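You operate a simulated robot arm through the tools that you are given. There is no shell and no other tool. Be economical: measure what you need, move in short steps, check, and stop when the job is done.

You run a simulated robot arm. Do the job below in one go: nothing can be reset, and whatever is moved stays where it is left.

TASK
Press and seal the bagged pillow at 6 bar and 160 degrees.
Fine: power and heater on, drawer shut, start once the green lamp is lit.

Only the result counts: the job must be done as asked and must still hold three seconds after the hand-in. Knocking over, shifting, dropping, spilling or breaking anything else fails it. Lids that push on must go on centred and level and be pressed home; caps that screw on are set level and turned clockwise until they are tight.

THE ROBOT
A 7-joint arm with a three-finger gripper on a trunk, on a base that drives. Base frame: it is fixed to the floor where the robot stands at the start and does not move with it; the origin is under the middle of the robot, x ahead of it, y to its left, z up; the surface under the hand at the start is at about z = 0.86. Units: m, rad, N and s.
With the tool pointing down near the work surface it reaches from about 0.14 to 0.88 m from the robot's upright axis, wherever it stands. Its first joint turns from -2.897 to 2.897 rad. Places, roughly: black power switch [0.5, 0, 0.9]; green lamp [0.7, 0, 1.1]; heat dial [0.7, -0.1, 0.9]; orange heater switch [0.6, -0.1, 0.9]; press drawer [0.4, -0.6, 0.8]; pressure dial [0.6, 0, 0.9]; red press button [0.4, -0.2, 0.9]. Payload 2.94 kg.
The TCP is the grasp point between the finger pads, 0.03 m short of the fingertips. In the tool frame z runs along the fingers and y along their closing line. The gripper opens to 0.132 m. The gripper's body begins 0.107 m behind the TCP.
Orientation is that of the tool frame in the base frame, as [roll, pitch, yaw] about the fixed x, y, z axes, in that order (R = Rz(yaw) Ry(pitch) Rx(roll)). With the fingers straight down and closing along the base's y, the tool's x points along the base's -x, its y along +y and its z along -z.

THE INTERFACE
- The arm moves only by the tool move_arm. Its argument "plan" is a list of rows, each a list of 7 numbers: the shift along the tool's x, y, z in m, then the turn, a rotation vector about the tool's x, y, z in rad, then the finger opening in m, from 0 to 0.132. In form: [[dx, dy, dz, ax, ay, az, hand], ...]. A call has 1 to 12 rows; each row shifts and turns the commanded pose from where the row before left it, along the tool's axes as they then stand. A row lasts 0.2 s, in which the tool goes at most 0.05 m and 0.15 rad; a call with a longer step from one row to the next is refused whole, and so is a gripper value outside its range. A pose out of reach is approached as far as the arm can. The call stops where the force on the tool passes 40 N (or 10 N more than at its start, if that is more) or the arm is blocked; 0.2 s more then pass. Each finger halts on what it meets, pressing with about 40 N; the grip force reading is that of the motor and also rises with nothing between the fingers. The clock runs only during rows and for 0.2 s after the last one: add rows that do not move to give the fingers time. It gives the time, the measured TCP pose, the force on the tool (base axes), the opening and the grip force at its end, in the units of the frame above (readings bear some noise), with the torque about the TCP (base axes, N m) and any sound that the robot's microphone picked up.
- Cameras (640 x 400 px; columns grow to the right, rows downward): "scene" is now at [0.0123, 0.1407, 1.7388]; the picture's right is [-0.71, -0.70, 0.00], its down [-0.63, 0.64, -0.43] and it looks along [0.30, -0.31, -0.90] (base axes); focal length 223 px, centre (320, 200). "wrist" rides on the gripper at [0.072, 0.003, -0.144] in the tool frame; the picture's right is [-0.04, 1.00, 0.00], its down [-0.88, -0.04, -0.48] and it looks along [-0.48, -0.02, 0.88] (tool axes); focal length 256 px, centre (320, 200). There is no depth. A picture from a camera that has moved, and an enlarged one, comes with that camera's place and axes in the base frame and with its lens. The place of the scene camera against the robot may be out by one fixed shift of up to 0.018 m in any direction.
- capture(camera): a new picture of that camera. The clock stands still meanwhile.
- lift_body(by): slides the trunk up (or, below 0, down) by that many m; the arm and the scene camera ride with it, the base frame stays. It gives what a move gives, with no picture.
- drive_base(legs): drives the robot by 1 to 6 legs, each [ahead, left, turn to the left] in m, m and rad, along the robot's own axes; the way and the turn of a leg run together, so that a leg with both is an arc; at most 1.5 m and 3.142 rad a leg. The arm and the cameras ride along, it lands a little off, and it stops where it bumps. It gives what a move gives.
- turn_head(pan, tilt): turns the head with the scene camera to pan (to the left, within 2.496 rad either way) and tilt (down, from -0.506 to 1.204), counted from straight ahead of the robot. It gives what a move gives.
- enlarge(camera, box): a new picture of the part [left, top, right, bottom] of that camera's present view, enlarged. The clock stands still meanwhile.
- close_job(): hands the job in; it is judged then, once.

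Work in short steps. Places have to be worked out from the pictures, the camera data and where the tool is seen: move nearer, look again, correct. Check each grasp and each placing, and mend what went wrong. You have 120 turns and 82 pictures in all, those below and enlarged ones among them. Open the gripper and draw the arm clear of the work before you hand the job in, unless the task says otherwise; then end with one line.

The tools are called after "Call:" as a command line: name --pt "numbers of a row" for each row, then --argument value for the rest, lists and objects as JSON in quotes. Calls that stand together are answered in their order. move_arm: Moves the arm, as the interface text tells. Its arguments: {"type":"object","properties":{"plan":{"type":"array","items":{"type":"array","items":{"type":"number"}}}},"required":["plan"]} The other tools are called the same way: lift_body (by) slides the trunk up or down; drive_base (legs) drives the base; turn_head (pan, tilt) turns the head that bears the scene camera; capture (camera) takes a picture; enlarge (camera, box) takes an enlarged picture of a part of a camera's view; close_job () hands the job in.

At the start:

```text
clock: 0.0
ee_pos: [0.5509, 0.0373, 1.1524]
tool_rot: [3.141, 0.0, 3.142]
contact_force: [-0.4, 0.2, 0.1]
moment: [-0.01, 0.03, 0.0]
gripper_width: 0.1319
grasp_force: 0.0
trunk travel left (down, up): [-0.25, 0.29]
robot x, y, heading: [0.0007, 0.0009, -0.003]
head pan, tilt: [-0.796, 1.124]
```

scene: 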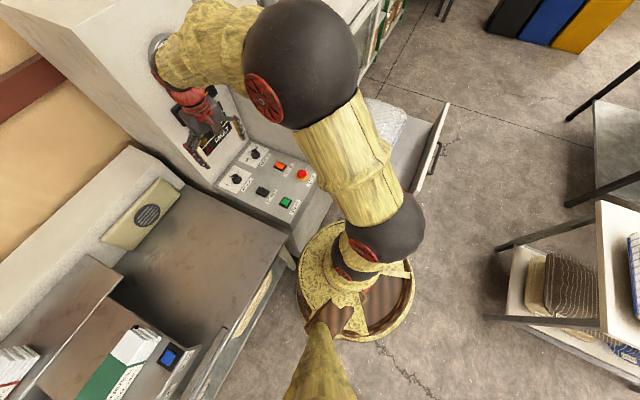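
wrist: 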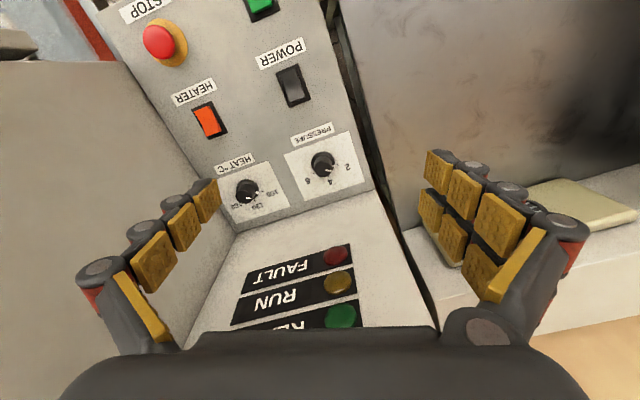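

I look closer at the panel with both cameras before moving.

Call:
enlarge --camera "wrist" --box '[100, 0, 400, 220]'

Call:
enlarge --camera "scene" --box '[160, 80, 460, 270]'

```text
1.82 times, centred on (250, 110) of wrist
camera zoom: at [0.4792, 0.0402, 1.2943], right [0.04, 1.0, 0.0], down [0.88, -0.04, 0.48], along [0.48, -0.02, -0.88], focal length 465 px, centre (447, 364)
```

zoom: 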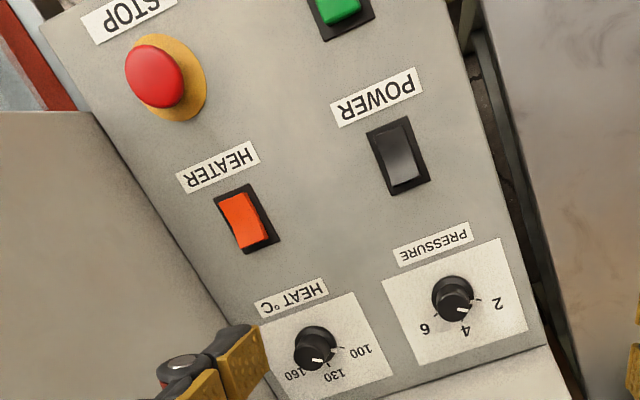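

```text
2.11 times, centred on (310, 175) of scene
camera zoom: at [0.0123, 0.1407, 1.7388], right [-0.71, -0.7, 0.0], down [-0.63, 0.64, -0.43], along [0.3, -0.31, -0.9], focal length 470 px, centre (341, 253)
```

zoom: 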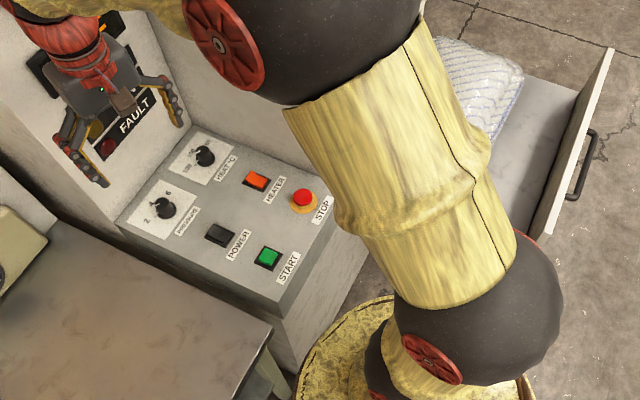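

The panel reads POWER (black), HEATER (orange), START (green) and STOP (red), with dials PRESSURE 2-4-6 and HEAT 100-130-160. I move a little closer and back for a sharper look.

Call:
move_arm --pt "0.03 -0.03 0.03 0 0 0 0.06" --pt "0.03 -0.03 0.03 0 0 0 0.03" --pt "0 0 0.02 0 0 0 0.0" --pt "0 0 0 0 0 0 0.0" --pt "0 0 0 0 0 0 0.0" --pt "0 0 0 0 0 0 0.0"

Call:
capture --camera "wrist"

Call:
enlarge --camera "wrist" --box '[160, 20, 480, 220]'

```text
refused: row 1 steps farther than a row can; nothing moved
```

```text
77 pictures are left
camera wrist: at [0.4792, 0.0402, 1.2943], right [0.04, 1.0, 0.0], down [0.88, -0.04, 0.48], along [0.48, -0.02, -0.88], focal length 256 px, centre (320, 200)
```

wrist: 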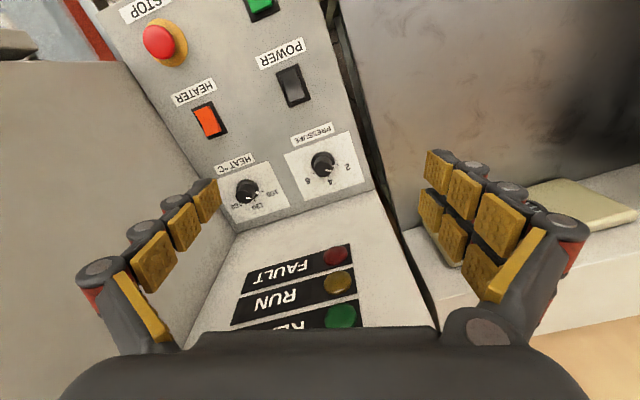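

```text
2.00 times, centred on (320, 120) of wrist
camera zoom: at [0.4792, 0.0402, 1.2943], right [0.04, 1.0, 0.0], down [0.88, -0.04, 0.48], along [0.48, -0.02, -0.88], focal length 512 px, centre (320, 360)
```

zoom: 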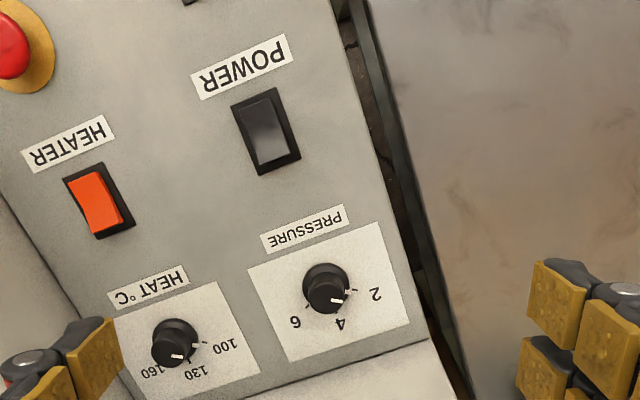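

Steps were a bit too long; I repeat with shorter ones.

Call:
move_arm --pt "0.025 -0.025 0.025 0 0 0 0.06" --pt "0.025 -0.025 0.025 0 0 0 0.03" --pt "0.01 -0.01 0.03 0 0 0 0.0" --pt "0 0 0 0 0 0 0.0" --pt "0 0 0 0 0 0 0.0" --pt "0 0 0 0 0 0 0.0"

Call:
capture --camera "wrist"

Call:
enlarge --camera "wrist" --box '[200, 100, 440, 250]'

```text
clock: 1.4
ee_pos: [0.4921, -0.0228, 1.0715]
tool_rot: [-3.14, 0.0, -3.141]
contact_force: [-0.6, -1.0, -0.1]
moment: [-0.02, 0.05, 0.01]
gripper_width: 0.0396
grasp_force: 0.8
trunk travel left (down, up): [-0.25, 0.29]
robot x, y, heading: [-0.001, -0.0007, -0.002]
head pan, tilt: [-0.796, 1.124]
```

```text
75 pictures are left
camera wrist: at [0.4194, -0.0196, 1.2143], right [0.04, 1.0, 0.0], down [0.88, -0.04, 0.48], along [0.47, -0.02, -0.88], focal length 256 px, centre (320, 200)
```

wrist: 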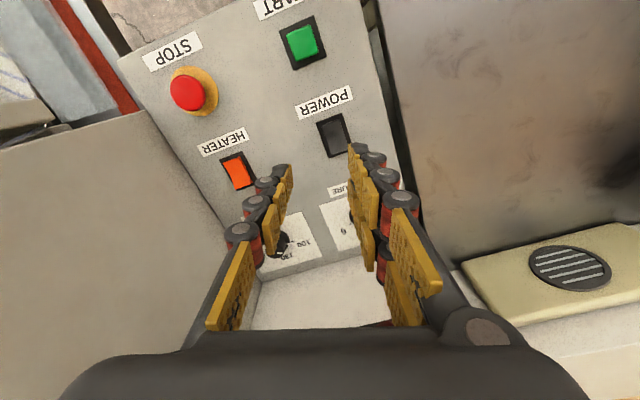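

```text
2.67 times, centred on (320, 175) of wrist
camera zoom: at [0.4194, -0.0196, 1.2143], right [0.04, 1.0, 0.0], down [0.88, -0.04, 0.48], along [0.47, -0.02, -0.88], focal length 683 px, centre (320, 267)
```

zoom: 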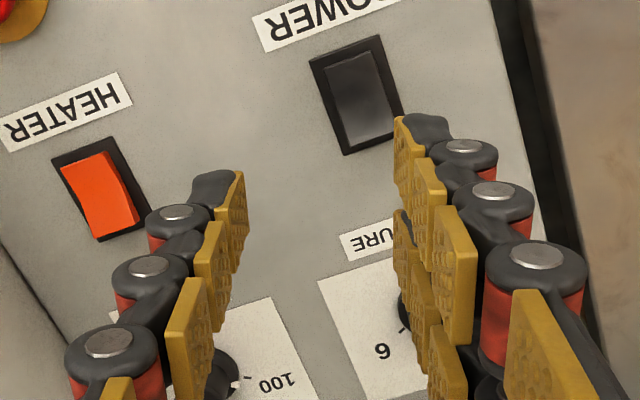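

I enlarge tightly on each switch to see which end is raised.

Call:
enlarge --camera "wrist" --box '[300, 100, 364, 140]'

Call:
enlarge --camera "wrist" --box '[206, 150, 270, 190]'

Call:
enlarge --camera "scene" --box '[190, 130, 340, 224]'

```text
10.00 times, centred on (332, 120) of wrist
camera zoom: at [0.4194, -0.0196, 1.2143], right [0.04, 1.0, 0.0], down [0.88, -0.04, 0.48], along [0.47, -0.02, -0.88], focal length 2560 px, centre (200, 1000)
```

zoom: 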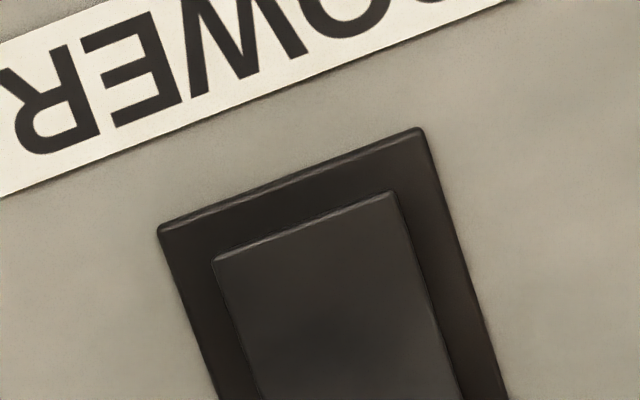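

```text
10.00 times, centred on (238, 170) of wrist
camera zoom: at [0.4194, -0.0196, 1.2143], right [0.04, 1.0, 0.0], down [0.88, -0.04, 0.48], along [0.47, -0.02, -0.88], focal length 2560 px, centre (1140, 500)
```

zoom: 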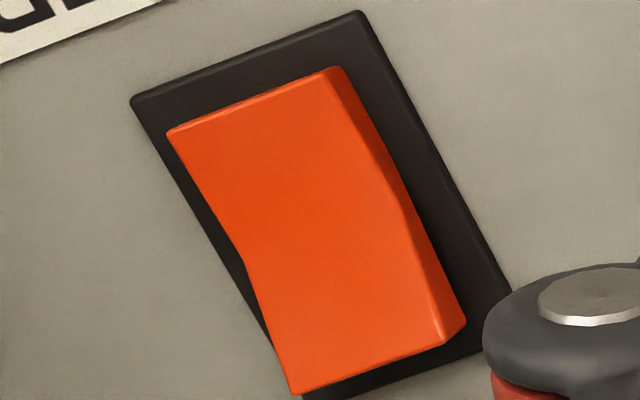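

```text
4.26 times, centred on (265, 177) of scene
camera zoom: at [0.0124, 0.1406, 1.7388], right [-0.71, -0.7, 0.0], down [-0.63, 0.64, -0.43], along [0.3, -0.31, -0.9], focal length 950 px, centre (554, 298)
```

zoom: 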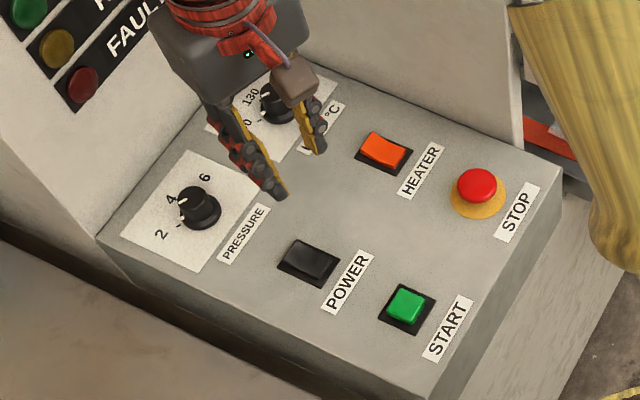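

Call:
enlarge --camera "scene" --box '[270, 157, 294, 172]'

Call:
enlarge --camera "scene" --box '[250, 183, 274, 198]'

Call:
enlarge --camera "scene" --box '[216, 164, 256, 189]'

```text
16.00 times, centred on (282, 164) of scene
camera zoom: at [0.0124, 0.1406, 1.7388], right [-0.71, -0.7, 0.0], down [-0.63, 0.64, -0.43], along [0.3, -0.31, -0.9], focal length 3570 px, centre (928, 768)
```

zoom: 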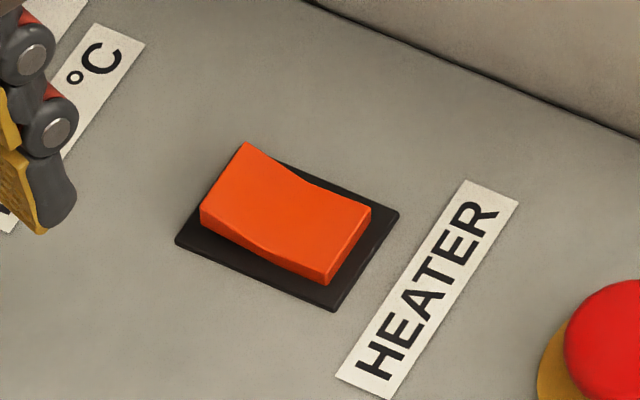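

```text
16.00 times, centred on (262, 190) of scene
camera zoom: at [0.0124, 0.1406, 1.7388], right [-0.71, -0.7, 0.0], down [-0.63, 0.64, -0.43], along [0.3, -0.31, -0.9], focal length 3570 px, centre (1248, 352)
```

zoom: 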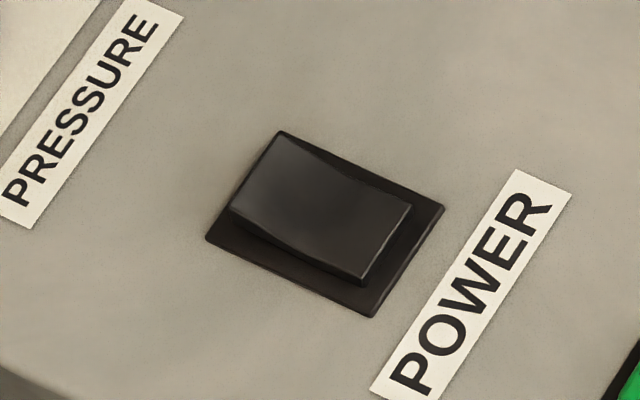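

```text
16.00 times, centred on (236, 176) of scene
camera zoom: at [0.0124, 0.1406, 1.7388], right [-0.71, -0.7, 0.0], down [-0.63, 0.64, -0.43], along [0.3, -0.31, -0.9], focal length 3570 px, centre (1664, 576)
```

zoom: 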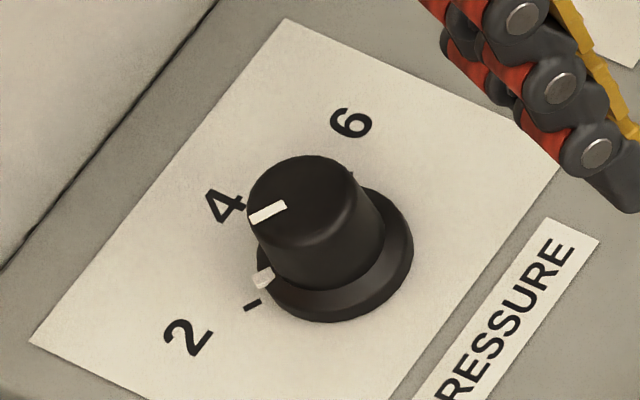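

Call:
enlarge --camera "wrist" --box '[294, 110, 374, 160]'

Call:
enlarge --camera "scene" --box '[254, 183, 270, 193]'

```text
8.00 times, centred on (334, 135) of wrist
camera zoom: at [0.4194, -0.0196, 1.2143], right [0.04, 1.0, 0.0], down [0.88, -0.04, 0.48], along [0.47, -0.02, -0.88], focal length 2048 px, centre (208, 720)
```

zoom: 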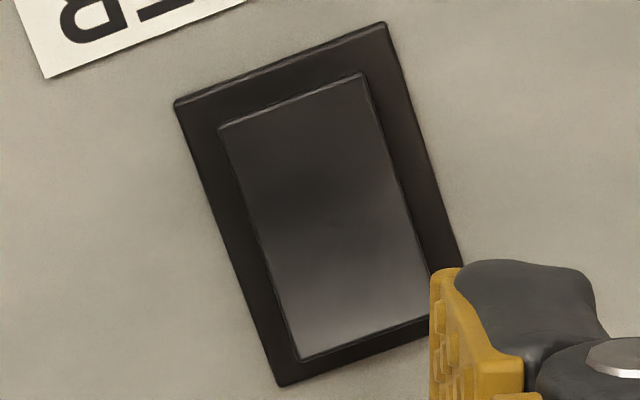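

```text
16.00 times, centred on (262, 188) of scene
camera zoom: at [0.0124, 0.1406, 1.7388], right [-0.71, -0.7, 0.0], down [-0.63, 0.64, -0.43], along [0.3, -0.31, -0.9], focal length 3570 px, centre (1248, 392)
```

zoom: 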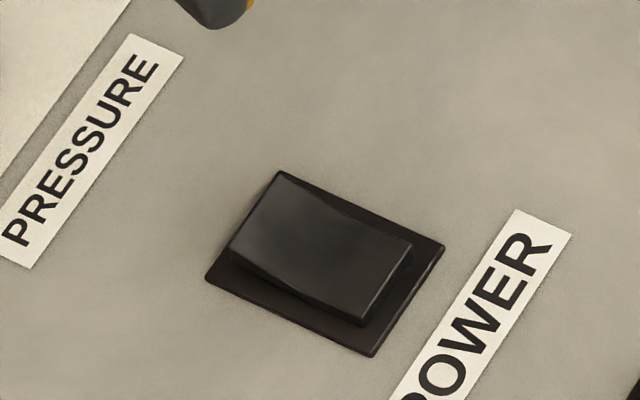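

Both rockers are raised at the far (dial) end, so they look off; I will press the far ends. I close the fingers and come over POWER's far half, about [0.521, 0.003], tip ~3 cm above.

Call:
move_arm --pt "-0.015 0.013 0.02 0 0 0 0" --pt "-0.014 0.013 0.03 0 0 0 0" --pt "0 0 0.04 0 0 0 0" --pt "0 0 0.04 0 0 0 0" --pt "0 0 0.01 0 0 0 0"

Call:
enlarge --camera "wrist" --box '[200, 60, 440, 210]'

Call:
enlarge --camera "scene" --box '[220, 157, 300, 207]'

```text
clock: 2.6
ee_pos: [0.5226, 0.0033, 0.9305]
tool_rot: [-3.141, 0.0, 3.14]
contact_force: [0.1, 0.0, 0.3]
moment: [0.0, 0.02, -0.01]
gripper_width: 0.0001
grasp_force: 28.8
trunk travel left (down, up): [-0.25, 0.29]
robot x, y, heading: [-0.0003, 0.0011, -0.006]
head pan, tilt: [-0.796, 1.124]
```

```text
2.67 times, centred on (320, 135) of wrist
camera zoom: at [0.4491, 0.005, 1.0742], right [0.04, 1.0, 0.0], down [0.88, -0.04, 0.48], along [0.47, -0.02, -0.88], focal length 683 px, centre (320, 373)
```

zoom: 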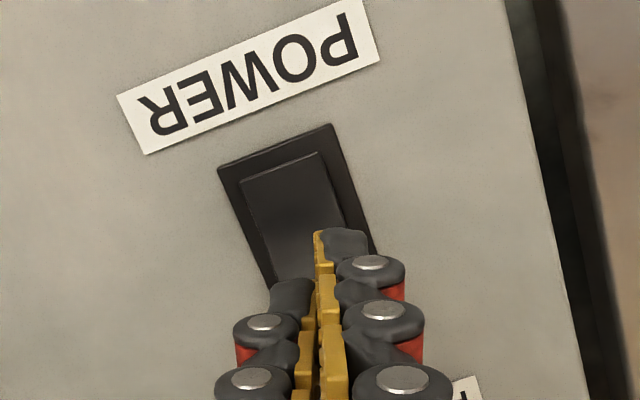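

```text
8.00 times, centred on (260, 182) of scene
camera zoom: at [0.0127, 0.1407, 1.7388], right [-0.71, -0.7, 0.0], down [-0.63, 0.64, -0.43], along [0.3, -0.31, -0.9], focal length 1785 px, centre (800, 344)
```

zoom: 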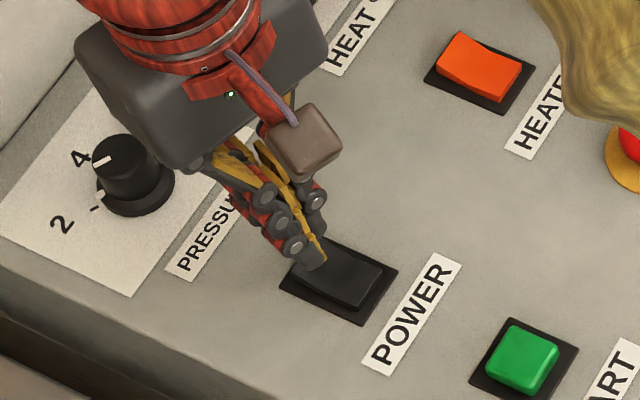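

The tip hangs right over POWER's far half. I descend in small steps until contact.

Call:
move_arm --pt "0 0 0.01 0 0 0 0" --pt "0 0 0.01 0 0 0 0" --pt "0 0 0.006 0 0 0 0" --pt "0 0 0.005 0 0 0 0" --pt "0 0 0.004 0 0 0 0"

Call:
enlarge --camera "scene" --box '[220, 157, 300, 207]'

```text
clock: 3.8
ee_pos: [0.5211, 0.0037, 0.8976]
tool_rot: [3.141, 0.001, 3.139]
contact_force: [-2.5, 0.7, 12.5]
moment: [0.04, 0.24, 0.0]
gripper_width: 0.0002
grasp_force: 29.0
trunk travel left (down, up): [-0.25, 0.29]
robot x, y, heading: [-0.001, 0.0006, -0.002]
head pan, tilt: [-0.796, 1.124]
```

```text
8.00 times, centred on (260, 182) of scene
camera zoom: at [0.0113, 0.1408, 1.739], right [-0.71, -0.7, 0.0], down [-0.63, 0.64, -0.43], along [0.3, -0.31, -0.9], focal length 1785 px, centre (800, 344)
```

zoom: 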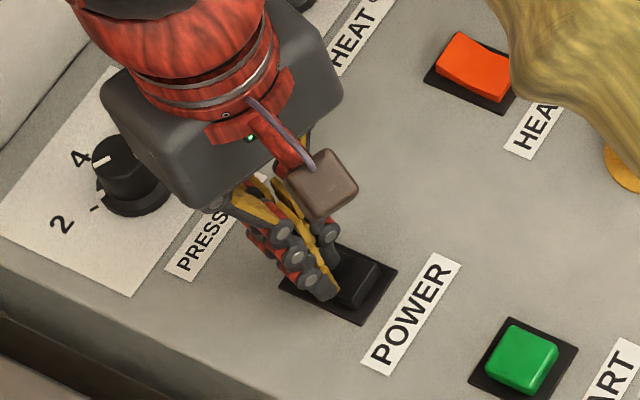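

Contact at TCP z ≈ 0.898 with 12 N; I push a few mm further and then rise.

Call:
move_arm --pt "0 0 0.004 0 0 0 0" --pt "0 0 0.004 0 0 0 0" --pt "0 0 0.003 0 0 0 0" --pt "0 0 0.0 0 0 0 0"

Call:
enlarge --camera "scene" --box '[220, 157, 300, 207]'

```text
clock: 4.2
ee_pos: [0.5242, 0.0046, 0.8965]
tool_rot: [3.141, 0.008, -3.141]
contact_force: [1.1, 0.4, 11.3]
moment: [0.09, 0.15, 0.05]
gripper_width: 0.0
grasp_force: 28.8
trunk travel left (down, up): [-0.25, 0.29]
robot x, y, heading: [0.0025, -0.0028, -0.0]
head pan, tilt: [-0.796, 1.124]
stopped in row 2: the force on the tool passed its limit at 48 N (the readings are from after the stop); the commanded pose is now the measured one
```

```text
8.00 times, centred on (260, 182) of scene
camera zoom: at [0.0122, 0.1408, 1.7388], right [-0.71, -0.7, 0.0], down [-0.63, 0.64, -0.43], along [0.3, -0.31, -0.9], focal length 1785 px, centre (800, 344)
```

zoom: 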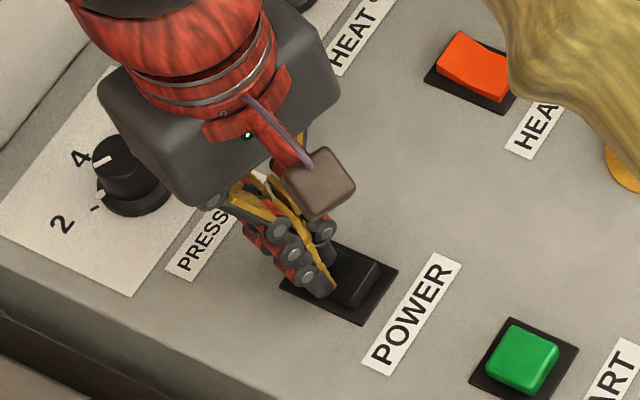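

It hit the stop. I rise to check the rocker.

Call:
move_arm --pt "0 0 -0.03 0 0 0 0" --pt "0 0 -0.04 0 0 0 0" --pt "-0.023 -0.04 0 0 0 0 0" --pt "-0.023 -0.04 0 0 0 0 0" --pt "0 -0.04 0 0 0 0 0" --pt "0 -0.026 0 0 0 0 0"

Call:
enlarge --camera "scene" --box '[220, 152, 300, 202]'

Call:
capture --camera "wrist"

```text
clock: 5.6
ee_pos: [0.5691, -0.1435, 0.9656]
tool_rot: [-3.141, 0.007, 3.141]
contact_force: [0.5, 0.1, 0.3]
moment: [0.02, 0.01, -0.02]
gripper_width: 0.0
grasp_force: 29.0
trunk travel left (down, up): [-0.25, 0.29]
robot x, y, heading: [0.0025, -0.0005, 0.003]
head pan, tilt: [-0.796, 1.124]
```

```text
8.00 times, centred on (260, 177) of scene
camera zoom: at [0.0121, 0.1402, 1.7389], right [-0.71, -0.7, 0.0], down [-0.63, 0.64, -0.43], along [0.3, -0.31, -0.9], focal length 1785 px, centre (800, 384)
```

zoom: 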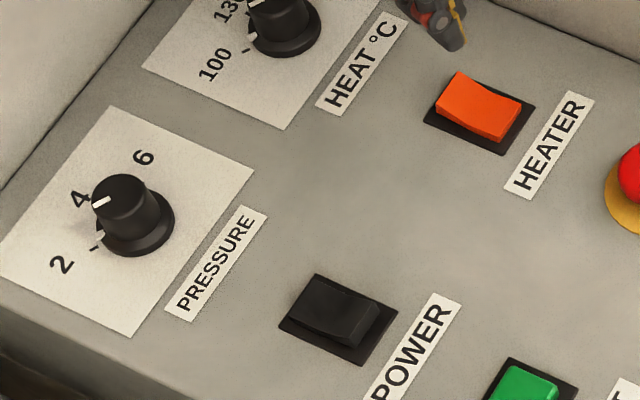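

```text
60 pictures are left
camera wrist: at [0.4967, -0.1415, 1.1081], right [0.04, 1.0, 0.0], down [0.88, -0.04, 0.48], along [0.48, -0.02, -0.88], focal length 256 px, centre (320, 200)
```

wrist: 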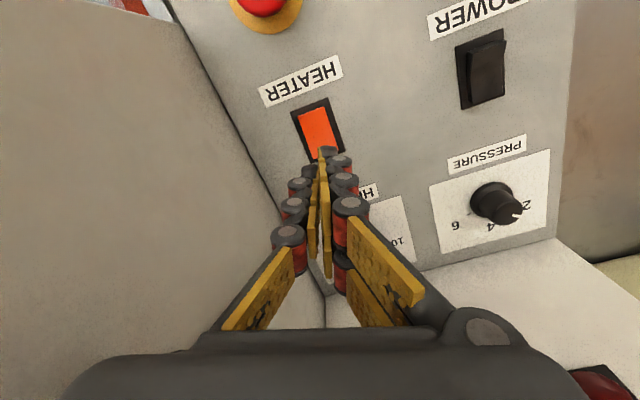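

POWER has flipped (near end now raised). The tip is above HEATER's far half, so I press there the same way.

Call:
move_arm --pt "0 0 0.03 0 0 0 0" --pt "0 0 0.025 0 0 0 0" --pt "0 0 0.006 0 0 0 0" --pt "0 0 0.005 0 0 0 0" --pt "0 0 0.005 0 0 0 0" --pt "0 0 0.004 0 0 0 0" --pt "0 0 0.004 0 0 0 0"

```text
clock: 7.1
ee_pos: [0.5722, -0.1424, 0.8965]
tool_rot: [-3.141, 0.013, 3.14]
contact_force: [1.2, 0.9, 10.9]
moment: [0.08, 0.18, 0.06]
gripper_width: 0.0
grasp_force: 28.5
trunk travel left (down, up): [-0.25, 0.29]
robot x, y, heading: [-0.0017, 0.0015, 0.004]
head pan, tilt: [-0.796, 1.124]
stopped in row 7: the force on the tool passed its limit at 45 N (the readings are from after the stop); the commanded pose is now the measured one
```

Contact ended at the same height as POWER. I rise, open the fingers to 0.07, and move near the pressure dial (judged at about [0.638, 0.040]) to check HEATER and the dial.

Call:
move_arm --pt "0 0 -0.04 0 0 0 0.0" --pt "0 0 -0.04 0 0 0 0.01" --pt "0 0.045 -0.015 0 0 0 0.03" --pt "0 0.045 0 0 0 0 0.05" --pt "0 0.045 0 0 0 0 0.07" --pt "0 0.045 0 0 0 0 0.07" --pt "0 0 0 0 0 0 0.07"

Call:
capture --camera "wrist"

Call:
enlarge --camera "scene" --box '[160, 110, 320, 210]'

```text
clock: 8.7
ee_pos: [0.572, 0.0366, 0.9914]
tool_rot: [-3.14, 0.011, -3.141]
contact_force: [-0.5, 0.6, -0.1]
moment: [-0.06, -0.01, 0.01]
gripper_width: 0.0698
grasp_force: 0.1
trunk travel left (down, up): [-0.25, 0.29]
robot x, y, heading: [-0.0021, -0.0039, -0.003]
head pan, tilt: [-0.796, 1.124]
```

```text
59 pictures are left
camera wrist: at [0.4982, 0.0402, 1.1343], right [0.04, 1.0, 0.0], down [0.87, -0.04, 0.48], along [0.48, -0.02, -0.87], focal length 256 px, centre (320, 200)
```

wrist: 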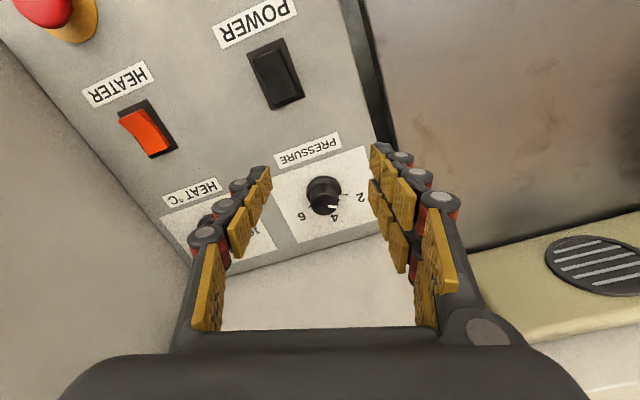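

```text
4.00 times, centred on (240, 160) of scene
camera zoom: at [0.0122, 0.141, 1.7388], right [-0.71, -0.7, 0.0], down [-0.63, 0.64, -0.43], along [0.3, -0.31, -0.9], focal length 893 px, centre (640, 360)
```

zoom: 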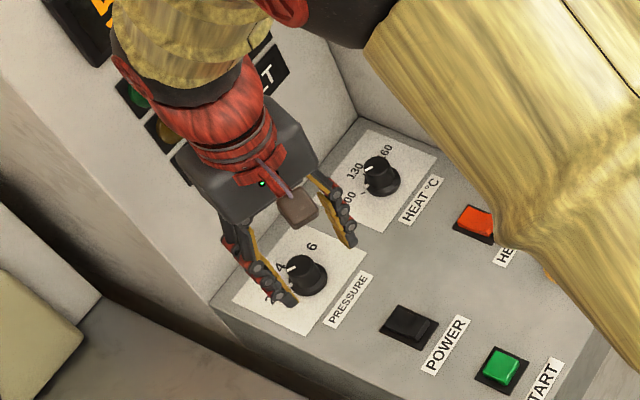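

HEATER has flipped too. I move over the pressure knob at about [0.633, 0.040] and lower to just above it.

Call:
move_arm --pt "-0.03 0.002 0.0 0 0 0 0.07" --pt "-0.031 0.002 0.01 0 0 0 0.07" --pt "0 0 0.03 0 0 0 0.07"

Call:
enlarge --camera "wrist" --box '[200, 100, 440, 250]'

Call:
enlarge --camera "scene" --box '[200, 140, 280, 190]'

```text
clock: 9.5
ee_pos: [0.633, 0.0414, 0.9514]
tool_rot: [-3.14, 0.01, 3.141]
contact_force: [0.7, -0.3, 1.4]
moment: [0.0, 0.04, 0.01]
gripper_width: 0.0698
grasp_force: 0.1
trunk travel left (down, up): [-0.25, 0.29]
robot x, y, heading: [-0.0049, -0.0015, -0.002]
head pan, tilt: [-0.796, 1.124]
```

```text
2.67 times, centred on (320, 175) of wrist
camera zoom: at [0.5606, 0.0442, 1.094], right [0.04, 1.0, 0.0], down [0.87, -0.04, 0.48], along [0.48, -0.02, -0.87], focal length 683 px, centre (320, 267)
```

zoom: 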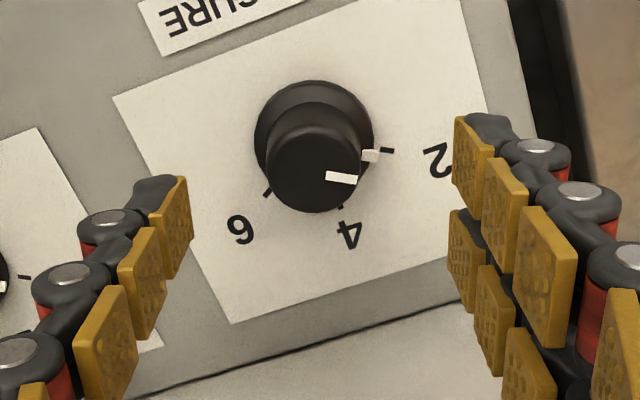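

```text
8.00 times, centred on (240, 165) of scene
camera zoom: at [0.0126, 0.1408, 1.7388], right [-0.71, -0.7, 0.0], down [-0.63, 0.64, -0.43], along [0.3, -0.31, -0.9], focal length 1785 px, centre (960, 480)
```

zoom: 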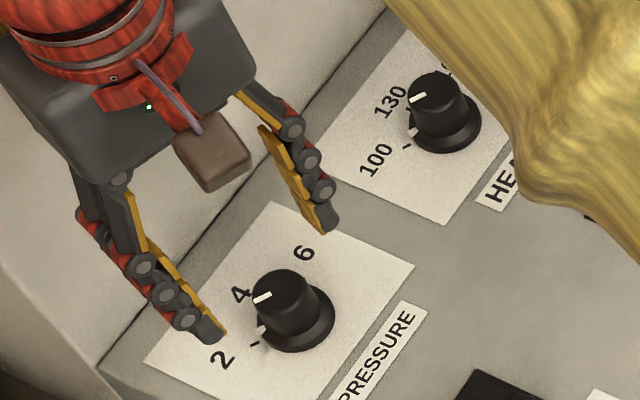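

The pointer stands just past 2 (about 2.3), and 2→6 spans ~120°, so it needs ~111° clockwise. Knob axis judged at [0.637, 0.039], cap top ~0.893; I lower onto it and grip.

Call:
move_arm --pt "-0.004 -0.0024 0.02 0 0 0 0.07" --pt "0 0 0.02 0 0 0 0.07" --pt "0 0 0.008 0 0 0 0.06" --pt "0 0 0 0 0 0 0.045" --pt "0 0 0 0 0 0 0.035" --pt "0 0 0 0 0 0 0.02" --pt "0 0 0 0 0 0 0.02" --pt "0 0 0 0 0 0 0.02"

Call:
enlarge --camera "scene" --box '[200, 140, 280, 190]'

```text
clock: 11.3
ee_pos: [0.6359, 0.0402, 0.9013]
tool_rot: [-3.14, 0.01, 3.141]
contact_force: [-0.1, 0.0, -0.6]
moment: [-0.04, -0.06, -0.02]
gripper_width: 0.0307
grasp_force: 40.4
trunk travel left (down, up): [-0.25, 0.29]
robot x, y, heading: [0.0012, -0.0029, -0.001]
head pan, tilt: [-0.796, 1.124]
```

```text
8.00 times, centred on (240, 165) of scene
camera zoom: at [0.0123, 0.1407, 1.7388], right [-0.71, -0.7, 0.0], down [-0.63, 0.64, -0.43], along [0.3, -0.31, -0.9], focal length 1785 px, centre (960, 480)
```

zoom: 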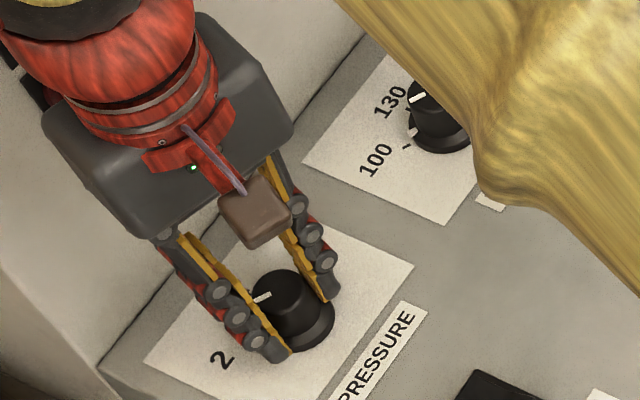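

The knob is gripped (0.031 m, 40 N). I turn it clockwise by 0.9 rad first and check.

Call:
move_arm --pt "0 0 0 0 0 0.15 0.02" --pt "0 0 0 0 0 0.15 0.02" --pt "0 0 0 0 0 0.15 0.02" --pt "0 0 0 0 0 0.15 0.02" --pt "0 0 0 0 0 0.15 0.02" --pt "0 0 0 0 0 0.15 0.02"

Call:
enlarge --camera "scene" --box '[200, 140, 280, 190]'

```text
clock: 12.7
ee_pos: [0.6352, 0.0393, 0.903]
tool_rot: [3.135, 0.01, 2.241]
contact_force: [3.2, 11.3, -1.7]
moment: [-0.31, -0.26, 0.02]
gripper_width: 0.0304
grasp_force: 45.1
trunk travel left (down, up): [-0.25, 0.29]
robot x, y, heading: [0.0012, -0.0014, 0.0]
head pan, tilt: [-0.796, 1.124]
```

```text
8.00 times, centred on (240, 165) of scene
camera zoom: at [0.0126, 0.142, 1.7387], right [-0.71, -0.7, 0.0], down [-0.63, 0.64, -0.43], along [0.3, -0.31, -0.9], focal length 1785 px, centre (960, 480)
```

zoom: 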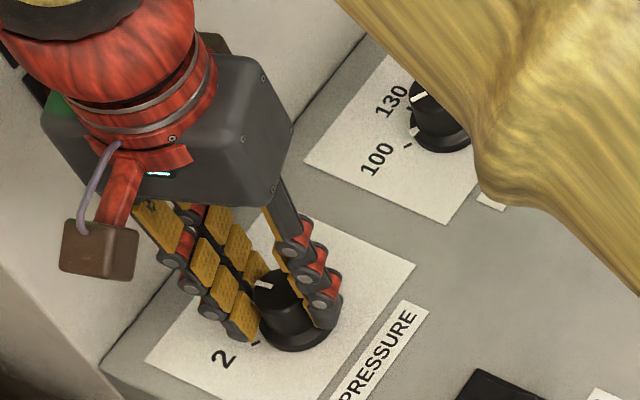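

The knob turned with the fingers. I continue by 0.9 rad and check.

Call:
move_arm --pt "0 0 0 0 0 0.15 0.02" --pt "0 0 0 0 0 0.15 0.02" --pt "0 0 0 0 0 0.15 0.02" --pt "0 0 0 0 0 0.15 0.02" --pt "0 0 0 0 0 0.15 0.02" --pt "0 0 0 0 0 0.15 0.02"

Call:
enlarge --camera "scene" --box '[216, 150, 264, 180]'

Call:
enlarge --camera "wrist" --box '[200, 100, 440, 250]'

```text
clock: 14.1
ee_pos: [0.6374, 0.0404, 0.9021]
tool_rot: [3.13, 0.0, 1.339]
contact_force: [5.1, 19.6, 7.1]
moment: [-0.27, 0.31, -0.01]
gripper_width: 0.0305
grasp_force: 45.5
trunk travel left (down, up): [-0.25, 0.29]
robot x, y, heading: [0.0021, 0.0019, 0.0]
head pan, tilt: [-0.796, 1.124]
```

```text
13.33 times, centred on (240, 165) of scene
camera zoom: at [0.0122, 0.1428, 1.7387], right [-0.71, -0.7, 0.0], down [-0.63, 0.64, -0.43], along [0.3, -0.31, -0.9], focal length 2975 px, centre (1387, 667)
```

zoom: 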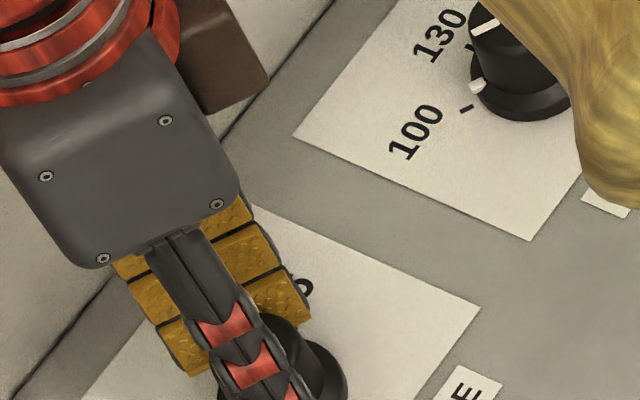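

```text
2.67 times, centred on (320, 175) of wrist
camera zoom: at [0.6557, 0.1097, 1.0458], right [0.96, -0.27, 0.01], down [-0.24, -0.85, 0.47], along [-0.12, -0.46, -0.88], focal length 683 px, centre (320, 267)
```

zoom: 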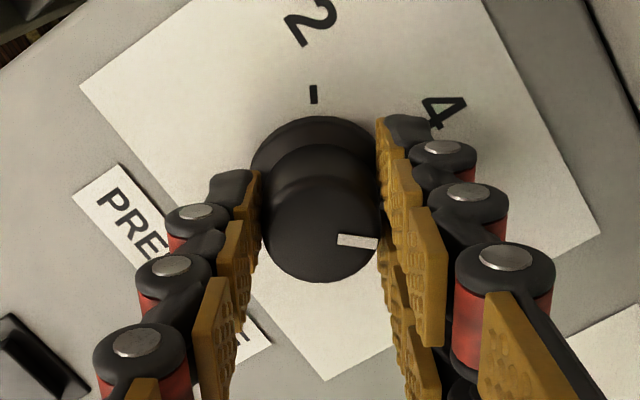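

The pointer is now at about -22° base yaw while the 6 tick lies at about -43°, so ~0.35 rad remains. I turn 0.34 more, then open and rise for a clear reading.

Call:
move_arm --pt "0 0 0 0 0 0.12 0.02" --pt "0 0 0 0 0 0.12 0.02" --pt "0 0 0 0 0 0.1 0.02" --pt "0 0 0 0 0 0 0.02"

Call:
enlarge --camera "wrist" --box '[200, 100, 440, 250]'

```text
clock: 15.1
ee_pos: [0.6385, 0.0397, 0.9026]
tool_rot: [3.13, -0.004, 1.001]
contact_force: [9.2, 16.1, 3.0]
moment: [0.57, -0.47, 0.11]
gripper_width: 0.0301
grasp_force: 45.5
trunk travel left (down, up): [-0.25, 0.29]
robot x, y, heading: [0.0003, -0.0005, 0.002]
head pan, tilt: [-0.796, 1.124]
```

```text
2.67 times, centred on (320, 175) of wrist
camera zoom: at [0.6777, 0.0984, 1.046], right [0.82, -0.58, 0.01], down [-0.51, -0.72, 0.47], along [-0.26, -0.39, -0.88], focal length 683 px, centre (320, 267)
```

zoom: 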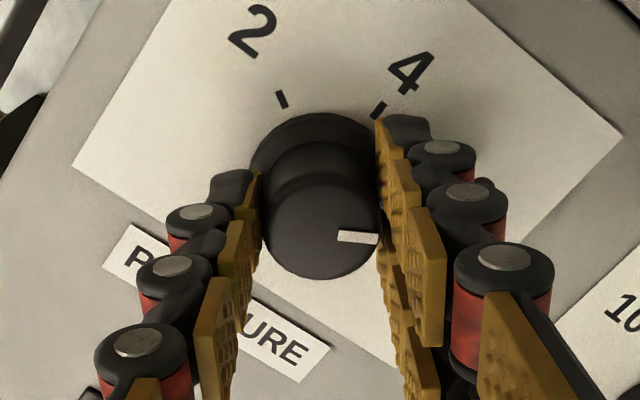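

Pointer reads about -41°, close to the 6 tick. I release and rise to check.

Call:
move_arm --pt "0 0 0 0 0 0 0.04" --pt "0 0 0 0 0 0 0.07" --pt "0 0 0 0 0 0 0.07" --pt "0 0 -0.04 0 0 0 0.07" --pt "0 0 -0.05 0 0 0 0.1" --pt "0 0 0 0 0 0 0.1"

Call:
enlarge --camera "wrist" --box '[220, 80, 420, 205]'

```text
clock: 16.5
ee_pos: [0.6358, 0.0423, 0.991]
tool_rot: [3.132, -0.004, 1.003]
contact_force: [-0.9, -0.1, -0.1]
moment: [0.0, 0.01, -0.01]
gripper_width: 0.1002
grasp_force: 0.1
trunk travel left (down, up): [-0.25, 0.29]
robot x, y, heading: [-0.0017, 0.003, -0.001]
head pan, tilt: [-0.796, 1.124]
```

```text
3.20 times, centred on (320, 142) of wrist
camera zoom: at [0.677, 0.101, 1.135], right [0.82, -0.57, 0.01], down [-0.51, -0.72, 0.47], along [-0.26, -0.39, -0.88], focal length 819 px, centre (320, 384)
```

zoom: 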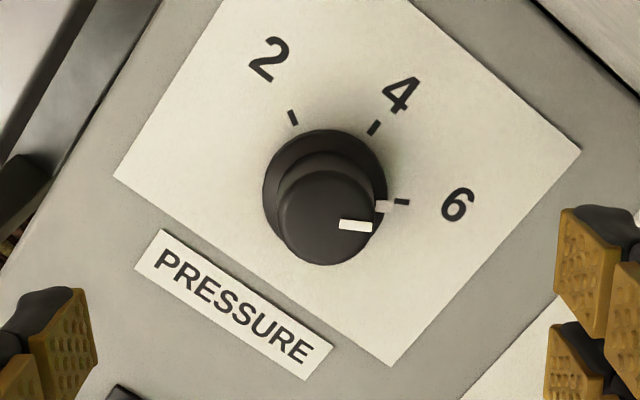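

Call:
enlarge --camera "wrist" --box '[292, 107, 356, 147]'

Call:
enlarge --camera "scene" --box '[220, 157, 260, 182]'

```text
10.00 times, centred on (324, 127) of wrist
camera zoom: at [0.677, 0.101, 1.135], right [0.82, -0.57, 0.01], down [-0.51, -0.72, 0.47], along [-0.26, -0.39, -0.88], focal length 2560 px, centre (280, 930)
```

zoom: 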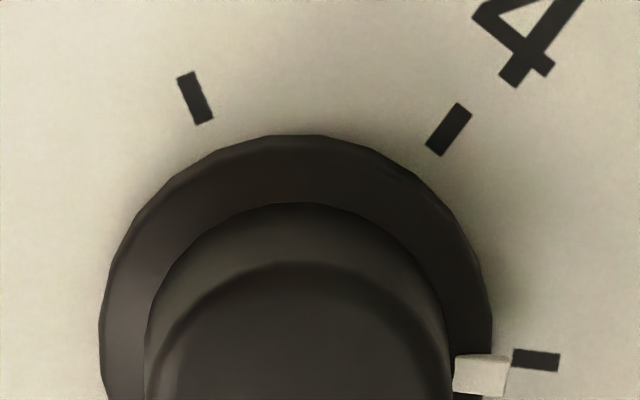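

```text
16.00 times, centred on (240, 170) of scene
camera zoom: at [0.0122, 0.1408, 1.7388], right [-0.71, -0.7, 0.0], down [-0.63, 0.64, -0.43], along [0.3, -0.31, -0.9], focal length 3570 px, centre (1600, 688)
```

zoom: 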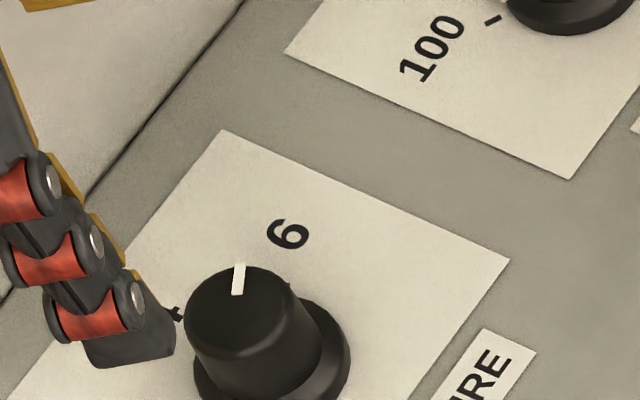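

Geometry puts the ticks at 79°, 18° and -42° and the pointer tab at about -43°, so pressure is at 6. Now I turn the wrist back (yaw ~138°) and move over the heat dial at about [0.685, -0.102].

Call:
move_arm --pt "0 0 0 0 0 -0.141 0.1" --pt "0 0 0 0 0 -0.141 0.1" --pt "0 0 0 0 0 -0.141 0.1" --pt "0 0 0 0 0 -0.141 0.1" --pt "0 0 0 0 0 -0.141 0.08" --pt "0 0 0 0 0 -0.141 0.07" --pt "0 0 0 0 0 -0.141 0.07" --pt "0 0 0 0 0 -0.141 0.07" --pt "0 0 0 0 0 -0.141 0.07" --pt "0 0 0 0 0 -0.141 0.07"

Call:
move_arm --pt "-0.0334 -0.0184 0 0 0 0 0.07" --pt "-0.0334 -0.0184 0 0 0 0 0.07" --pt "-0.0334 -0.0184 0 0 0 0 0.07" --pt "-0.0334 -0.0184 0 0 0 0 0.07"

Call:
capture --camera "wrist"

Call:
capture --camera "scene"

```text
clock: 18.7
ee_pos: [0.6351, 0.0395, 0.9921]
tool_rot: [3.138, 0.009, 2.416]
contact_force: [0.1, -0.4, 0.1]
moment: [0.03, -0.05, 0.0]
gripper_width: 0.07
grasp_force: 0.1
trunk travel left (down, up): [-0.25, 0.29]
robot x, y, heading: [0.0008, 0.0014, -0.001]
head pan, tilt: [-0.796, 1.124]
```

```text
clock: 19.7
ee_pos: [0.6865, -0.107, 0.9934]
tool_rot: [3.135, 0.005, 2.41]
contact_force: [1.2, 0.4, 0.6]
moment: [0.02, 0.01, 0.0]
gripper_width: 0.07
grasp_force: 0.1
trunk travel left (down, up): [-0.25, 0.29]
robot x, y, heading: [-0.0016, -0.0003, -0.001]
head pan, tilt: [-0.796, 1.124]
```

```text
47 pictures are left
camera wrist: at [0.6345, -0.0567, 1.1356], right [0.7, 0.72, 0.01], down [0.63, -0.61, 0.48], along [0.35, -0.33, -0.88], focal length 256 px, centre (320, 200)
```

wrist: 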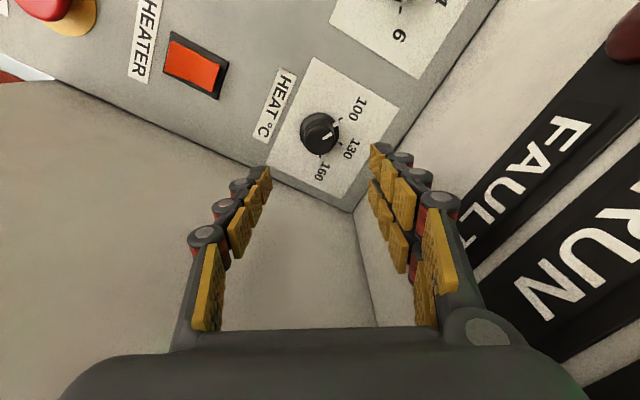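

```text
46 pictures are left
camera scene: at [0.0126, 0.1402, 1.7389], right [-0.71, -0.7, 0.0], down [-0.63, 0.64, -0.43], along [0.3, -0.31, -0.9], focal length 223 px, centre (320, 200)
```

scene: 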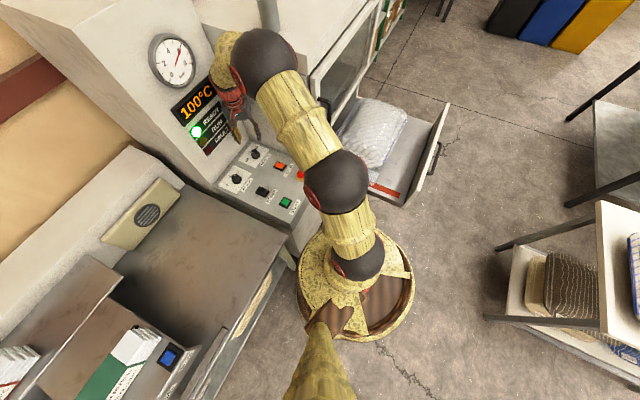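

READY is already lit at 100 °C, and the display and gauge work. I re-centre on the heat dial (about [0.681, -0.099]) and lower to take a closer look.

Call:
move_arm --pt "0.0087 0.0022 0.02 0 0 0 0.07" --pt "0 0 0.02 0 0 0 0.07"

Call:
enlarge --camera "wrist" --box '[240, 80, 400, 180]'

```text
clock: 20.3
ee_pos: [0.6828, -0.0994, 0.9514]
tool_rot: [3.135, 0.008, 2.412]
contact_force: [-0.3, -0.1, -0.8]
moment: [-0.03, 0.02, 0.0]
gripper_width: 0.0698
grasp_force: 0.0
trunk travel left (down, up): [-0.25, 0.29]
robot x, y, heading: [0.0002, -0.0041, -0.002]
head pan, tilt: [-0.796, 1.124]
```

```text
4.00 times, centred on (320, 130) of wrist
camera zoom: at [0.6293, -0.0489, 1.0936], right [0.7, 0.72, 0.01], down [0.63, -0.61, 0.48], along [0.35, -0.33, -0.88], focal length 1024 px, centre (320, 480)
```

zoom: 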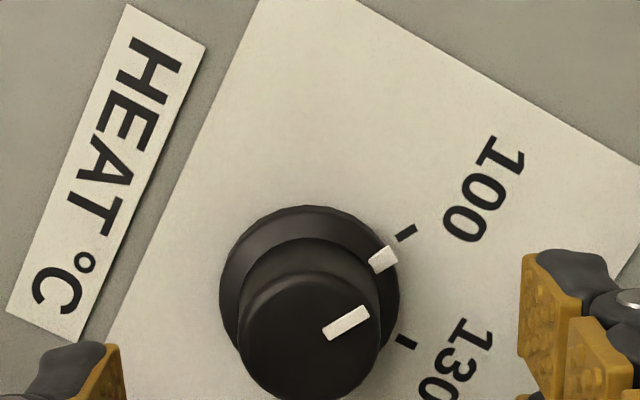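

Ticks confirm the axis at about [0.683, -0.102]; the pointer is ~75° and 160 is at ~-42°, so ~2.0 rad is needed. I'll do it in two grips to stay clear of the side wall; first grip now.

Call:
move_arm --pt "-0.0014 -0.0016 0.025 0 0 0 0.07" --pt "0 0 0.0245 0 0 0 0.06" --pt "0 0 0 0 0 0 0.045" --pt "0 0 0 0 0 0 0.03" --pt "0 0 0 0 0 0 0.02" --pt "0 0 0 0 0 0 0.02" --pt "0 0 0 0 0 0 0.02"

Call:
move_arm --pt "0 0 0 0 0 0.145 0.02" --pt "0 0 0 0 0 0.145 0.02" --pt "0 0 0 0 0 0.145 0.02" --pt "0 0 0 0 0 0.145 0.02" --pt "0 0 0 0 0 0.145 0.02" --pt "0 0 0 0 0 0.145 0.02" --pt "0 0 0 0 0 0.13 0.02" --pt "0 0 0 0 0 0 0.02"

Call:
enlarge --camera "wrist" --box '[220, 80, 420, 205]'

```text
clock: 21.9
ee_pos: [0.6815, -0.1022, 0.9021]
tool_rot: [3.137, 0.007, 2.412]
contact_force: [-7.2, -9.0, -1.2]
moment: [-0.32, 0.22, -0.02]
gripper_width: 0.0307
grasp_force: 40.6
trunk travel left (down, up): [-0.25, 0.29]
robot x, y, heading: [0.0036, 0.001, 0.002]
head pan, tilt: [-0.796, 1.124]
```

```text
clock: 23.7
ee_pos: [0.6839, -0.1005, 0.9017]
tool_rot: [3.134, -0.001, 1.41]
contact_force: [11.9, -9.8, -19.4]
moment: [-0.37, -0.39, 0.0]
gripper_width: 0.0302
grasp_force: 45.1
trunk travel left (down, up): [-0.25, 0.29]
robot x, y, heading: [-0.0026, 0.0014, -0.002]
head pan, tilt: [-0.796, 1.124]
```

```text
3.20 times, centred on (320, 142) of wrist
camera zoom: at [0.6978, -0.0301, 1.0455], right [0.98, -0.2, 0.01], down [-0.18, -0.86, 0.47], along [-0.09, -0.47, -0.88], focal length 819 px, centre (320, 384)
```

zoom: 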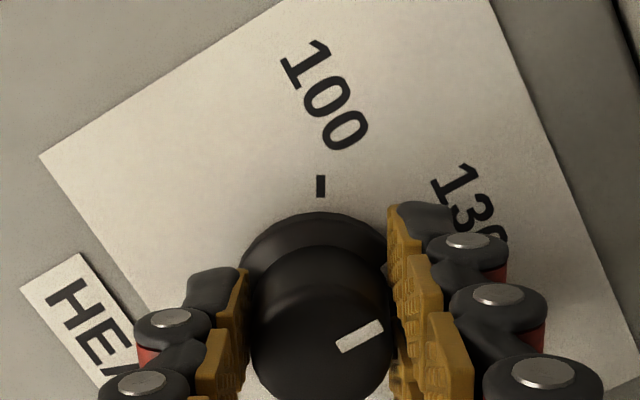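

Pointer is now at ~18° (130). I open, turn the hand back 1.05 rad, regrip and turn the last 1.05 rad.

Call:
move_arm --pt "0 0 0 0 0 0 0.05" --pt "0 0 0 0 0 0 0.07" --pt "0 0 -0.001 0 0 0 0.07" --pt "0 0 0 0 0 -0.15 0.07" --pt "0 0 0 0 0 -0.15 0.07" --pt "0 0 0 0 0 -0.15 0.07" --pt "0 0 0 0 0 -0.15 0.07" --pt "0 0 0 0 0 -0.15 0.07" --pt "0 0 0 0 0 -0.15 0.07" --pt "0 0 0 0 0 -0.147 0.07"

Call:
move_arm --pt "0 0 0 0 0 0 0.05" --pt "0 0 0 0 0 0 0.03" --pt "0 0 0 0 0 0 0.02" --pt "0 0 0 0 0 0 0.02" --pt "0 0 0 0 0 0.15 0.02" --pt "0 0 0 0 0 0.15 0.02" --pt "0 0 0 0 0 0.15 0.02" --pt "0 0 0 0 0 0.15 0.02" --pt "0 0 0 0 0 0.15 0.02" --pt "0 0 0 0 0 0.15 0.02" --pt "0 0 0 0 0 0.147 0.02" --pt "0 0 0 0 0 0 0.02"

Call:
enlarge --camera "wrist" --box '[220, 80, 420, 205]'

```text
clock: 25.9
ee_pos: [0.681, -0.0997, 0.9043]
tool_rot: [3.136, 0.007, 2.462]
contact_force: [-0.1, -0.1, -0.8]
moment: [-0.02, 0.0, -0.04]
gripper_width: 0.07
grasp_force: 0.0
trunk travel left (down, up): [-0.25, 0.29]
robot x, y, heading: [-0.0022, 0.0021, 0.005]
head pan, tilt: [-0.796, 1.124]
```

```text
clock: 28.5
ee_pos: [0.6845, -0.0985, 0.9043]
tool_rot: [3.131, 0.0, 1.41]
contact_force: [16.6, -0.2, -7.3]
moment: [-0.01, -0.64, 0.07]
gripper_width: 0.0301
grasp_force: 44.8
trunk travel left (down, up): [-0.25, 0.29]
robot x, y, heading: [-0.0006, 0.0026, 0.001]
head pan, tilt: [-0.796, 1.124]
```

```text
3.20 times, centred on (320, 142) of wrist
camera zoom: at [0.6974, -0.029, 1.0476], right [0.98, -0.2, 0.01], down [-0.18, -0.86, 0.47], along [-0.09, -0.47, -0.88], focal length 819 px, centre (320, 384)
```

zoom: 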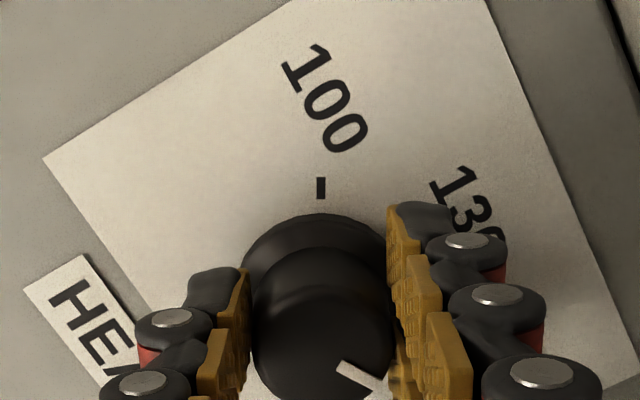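

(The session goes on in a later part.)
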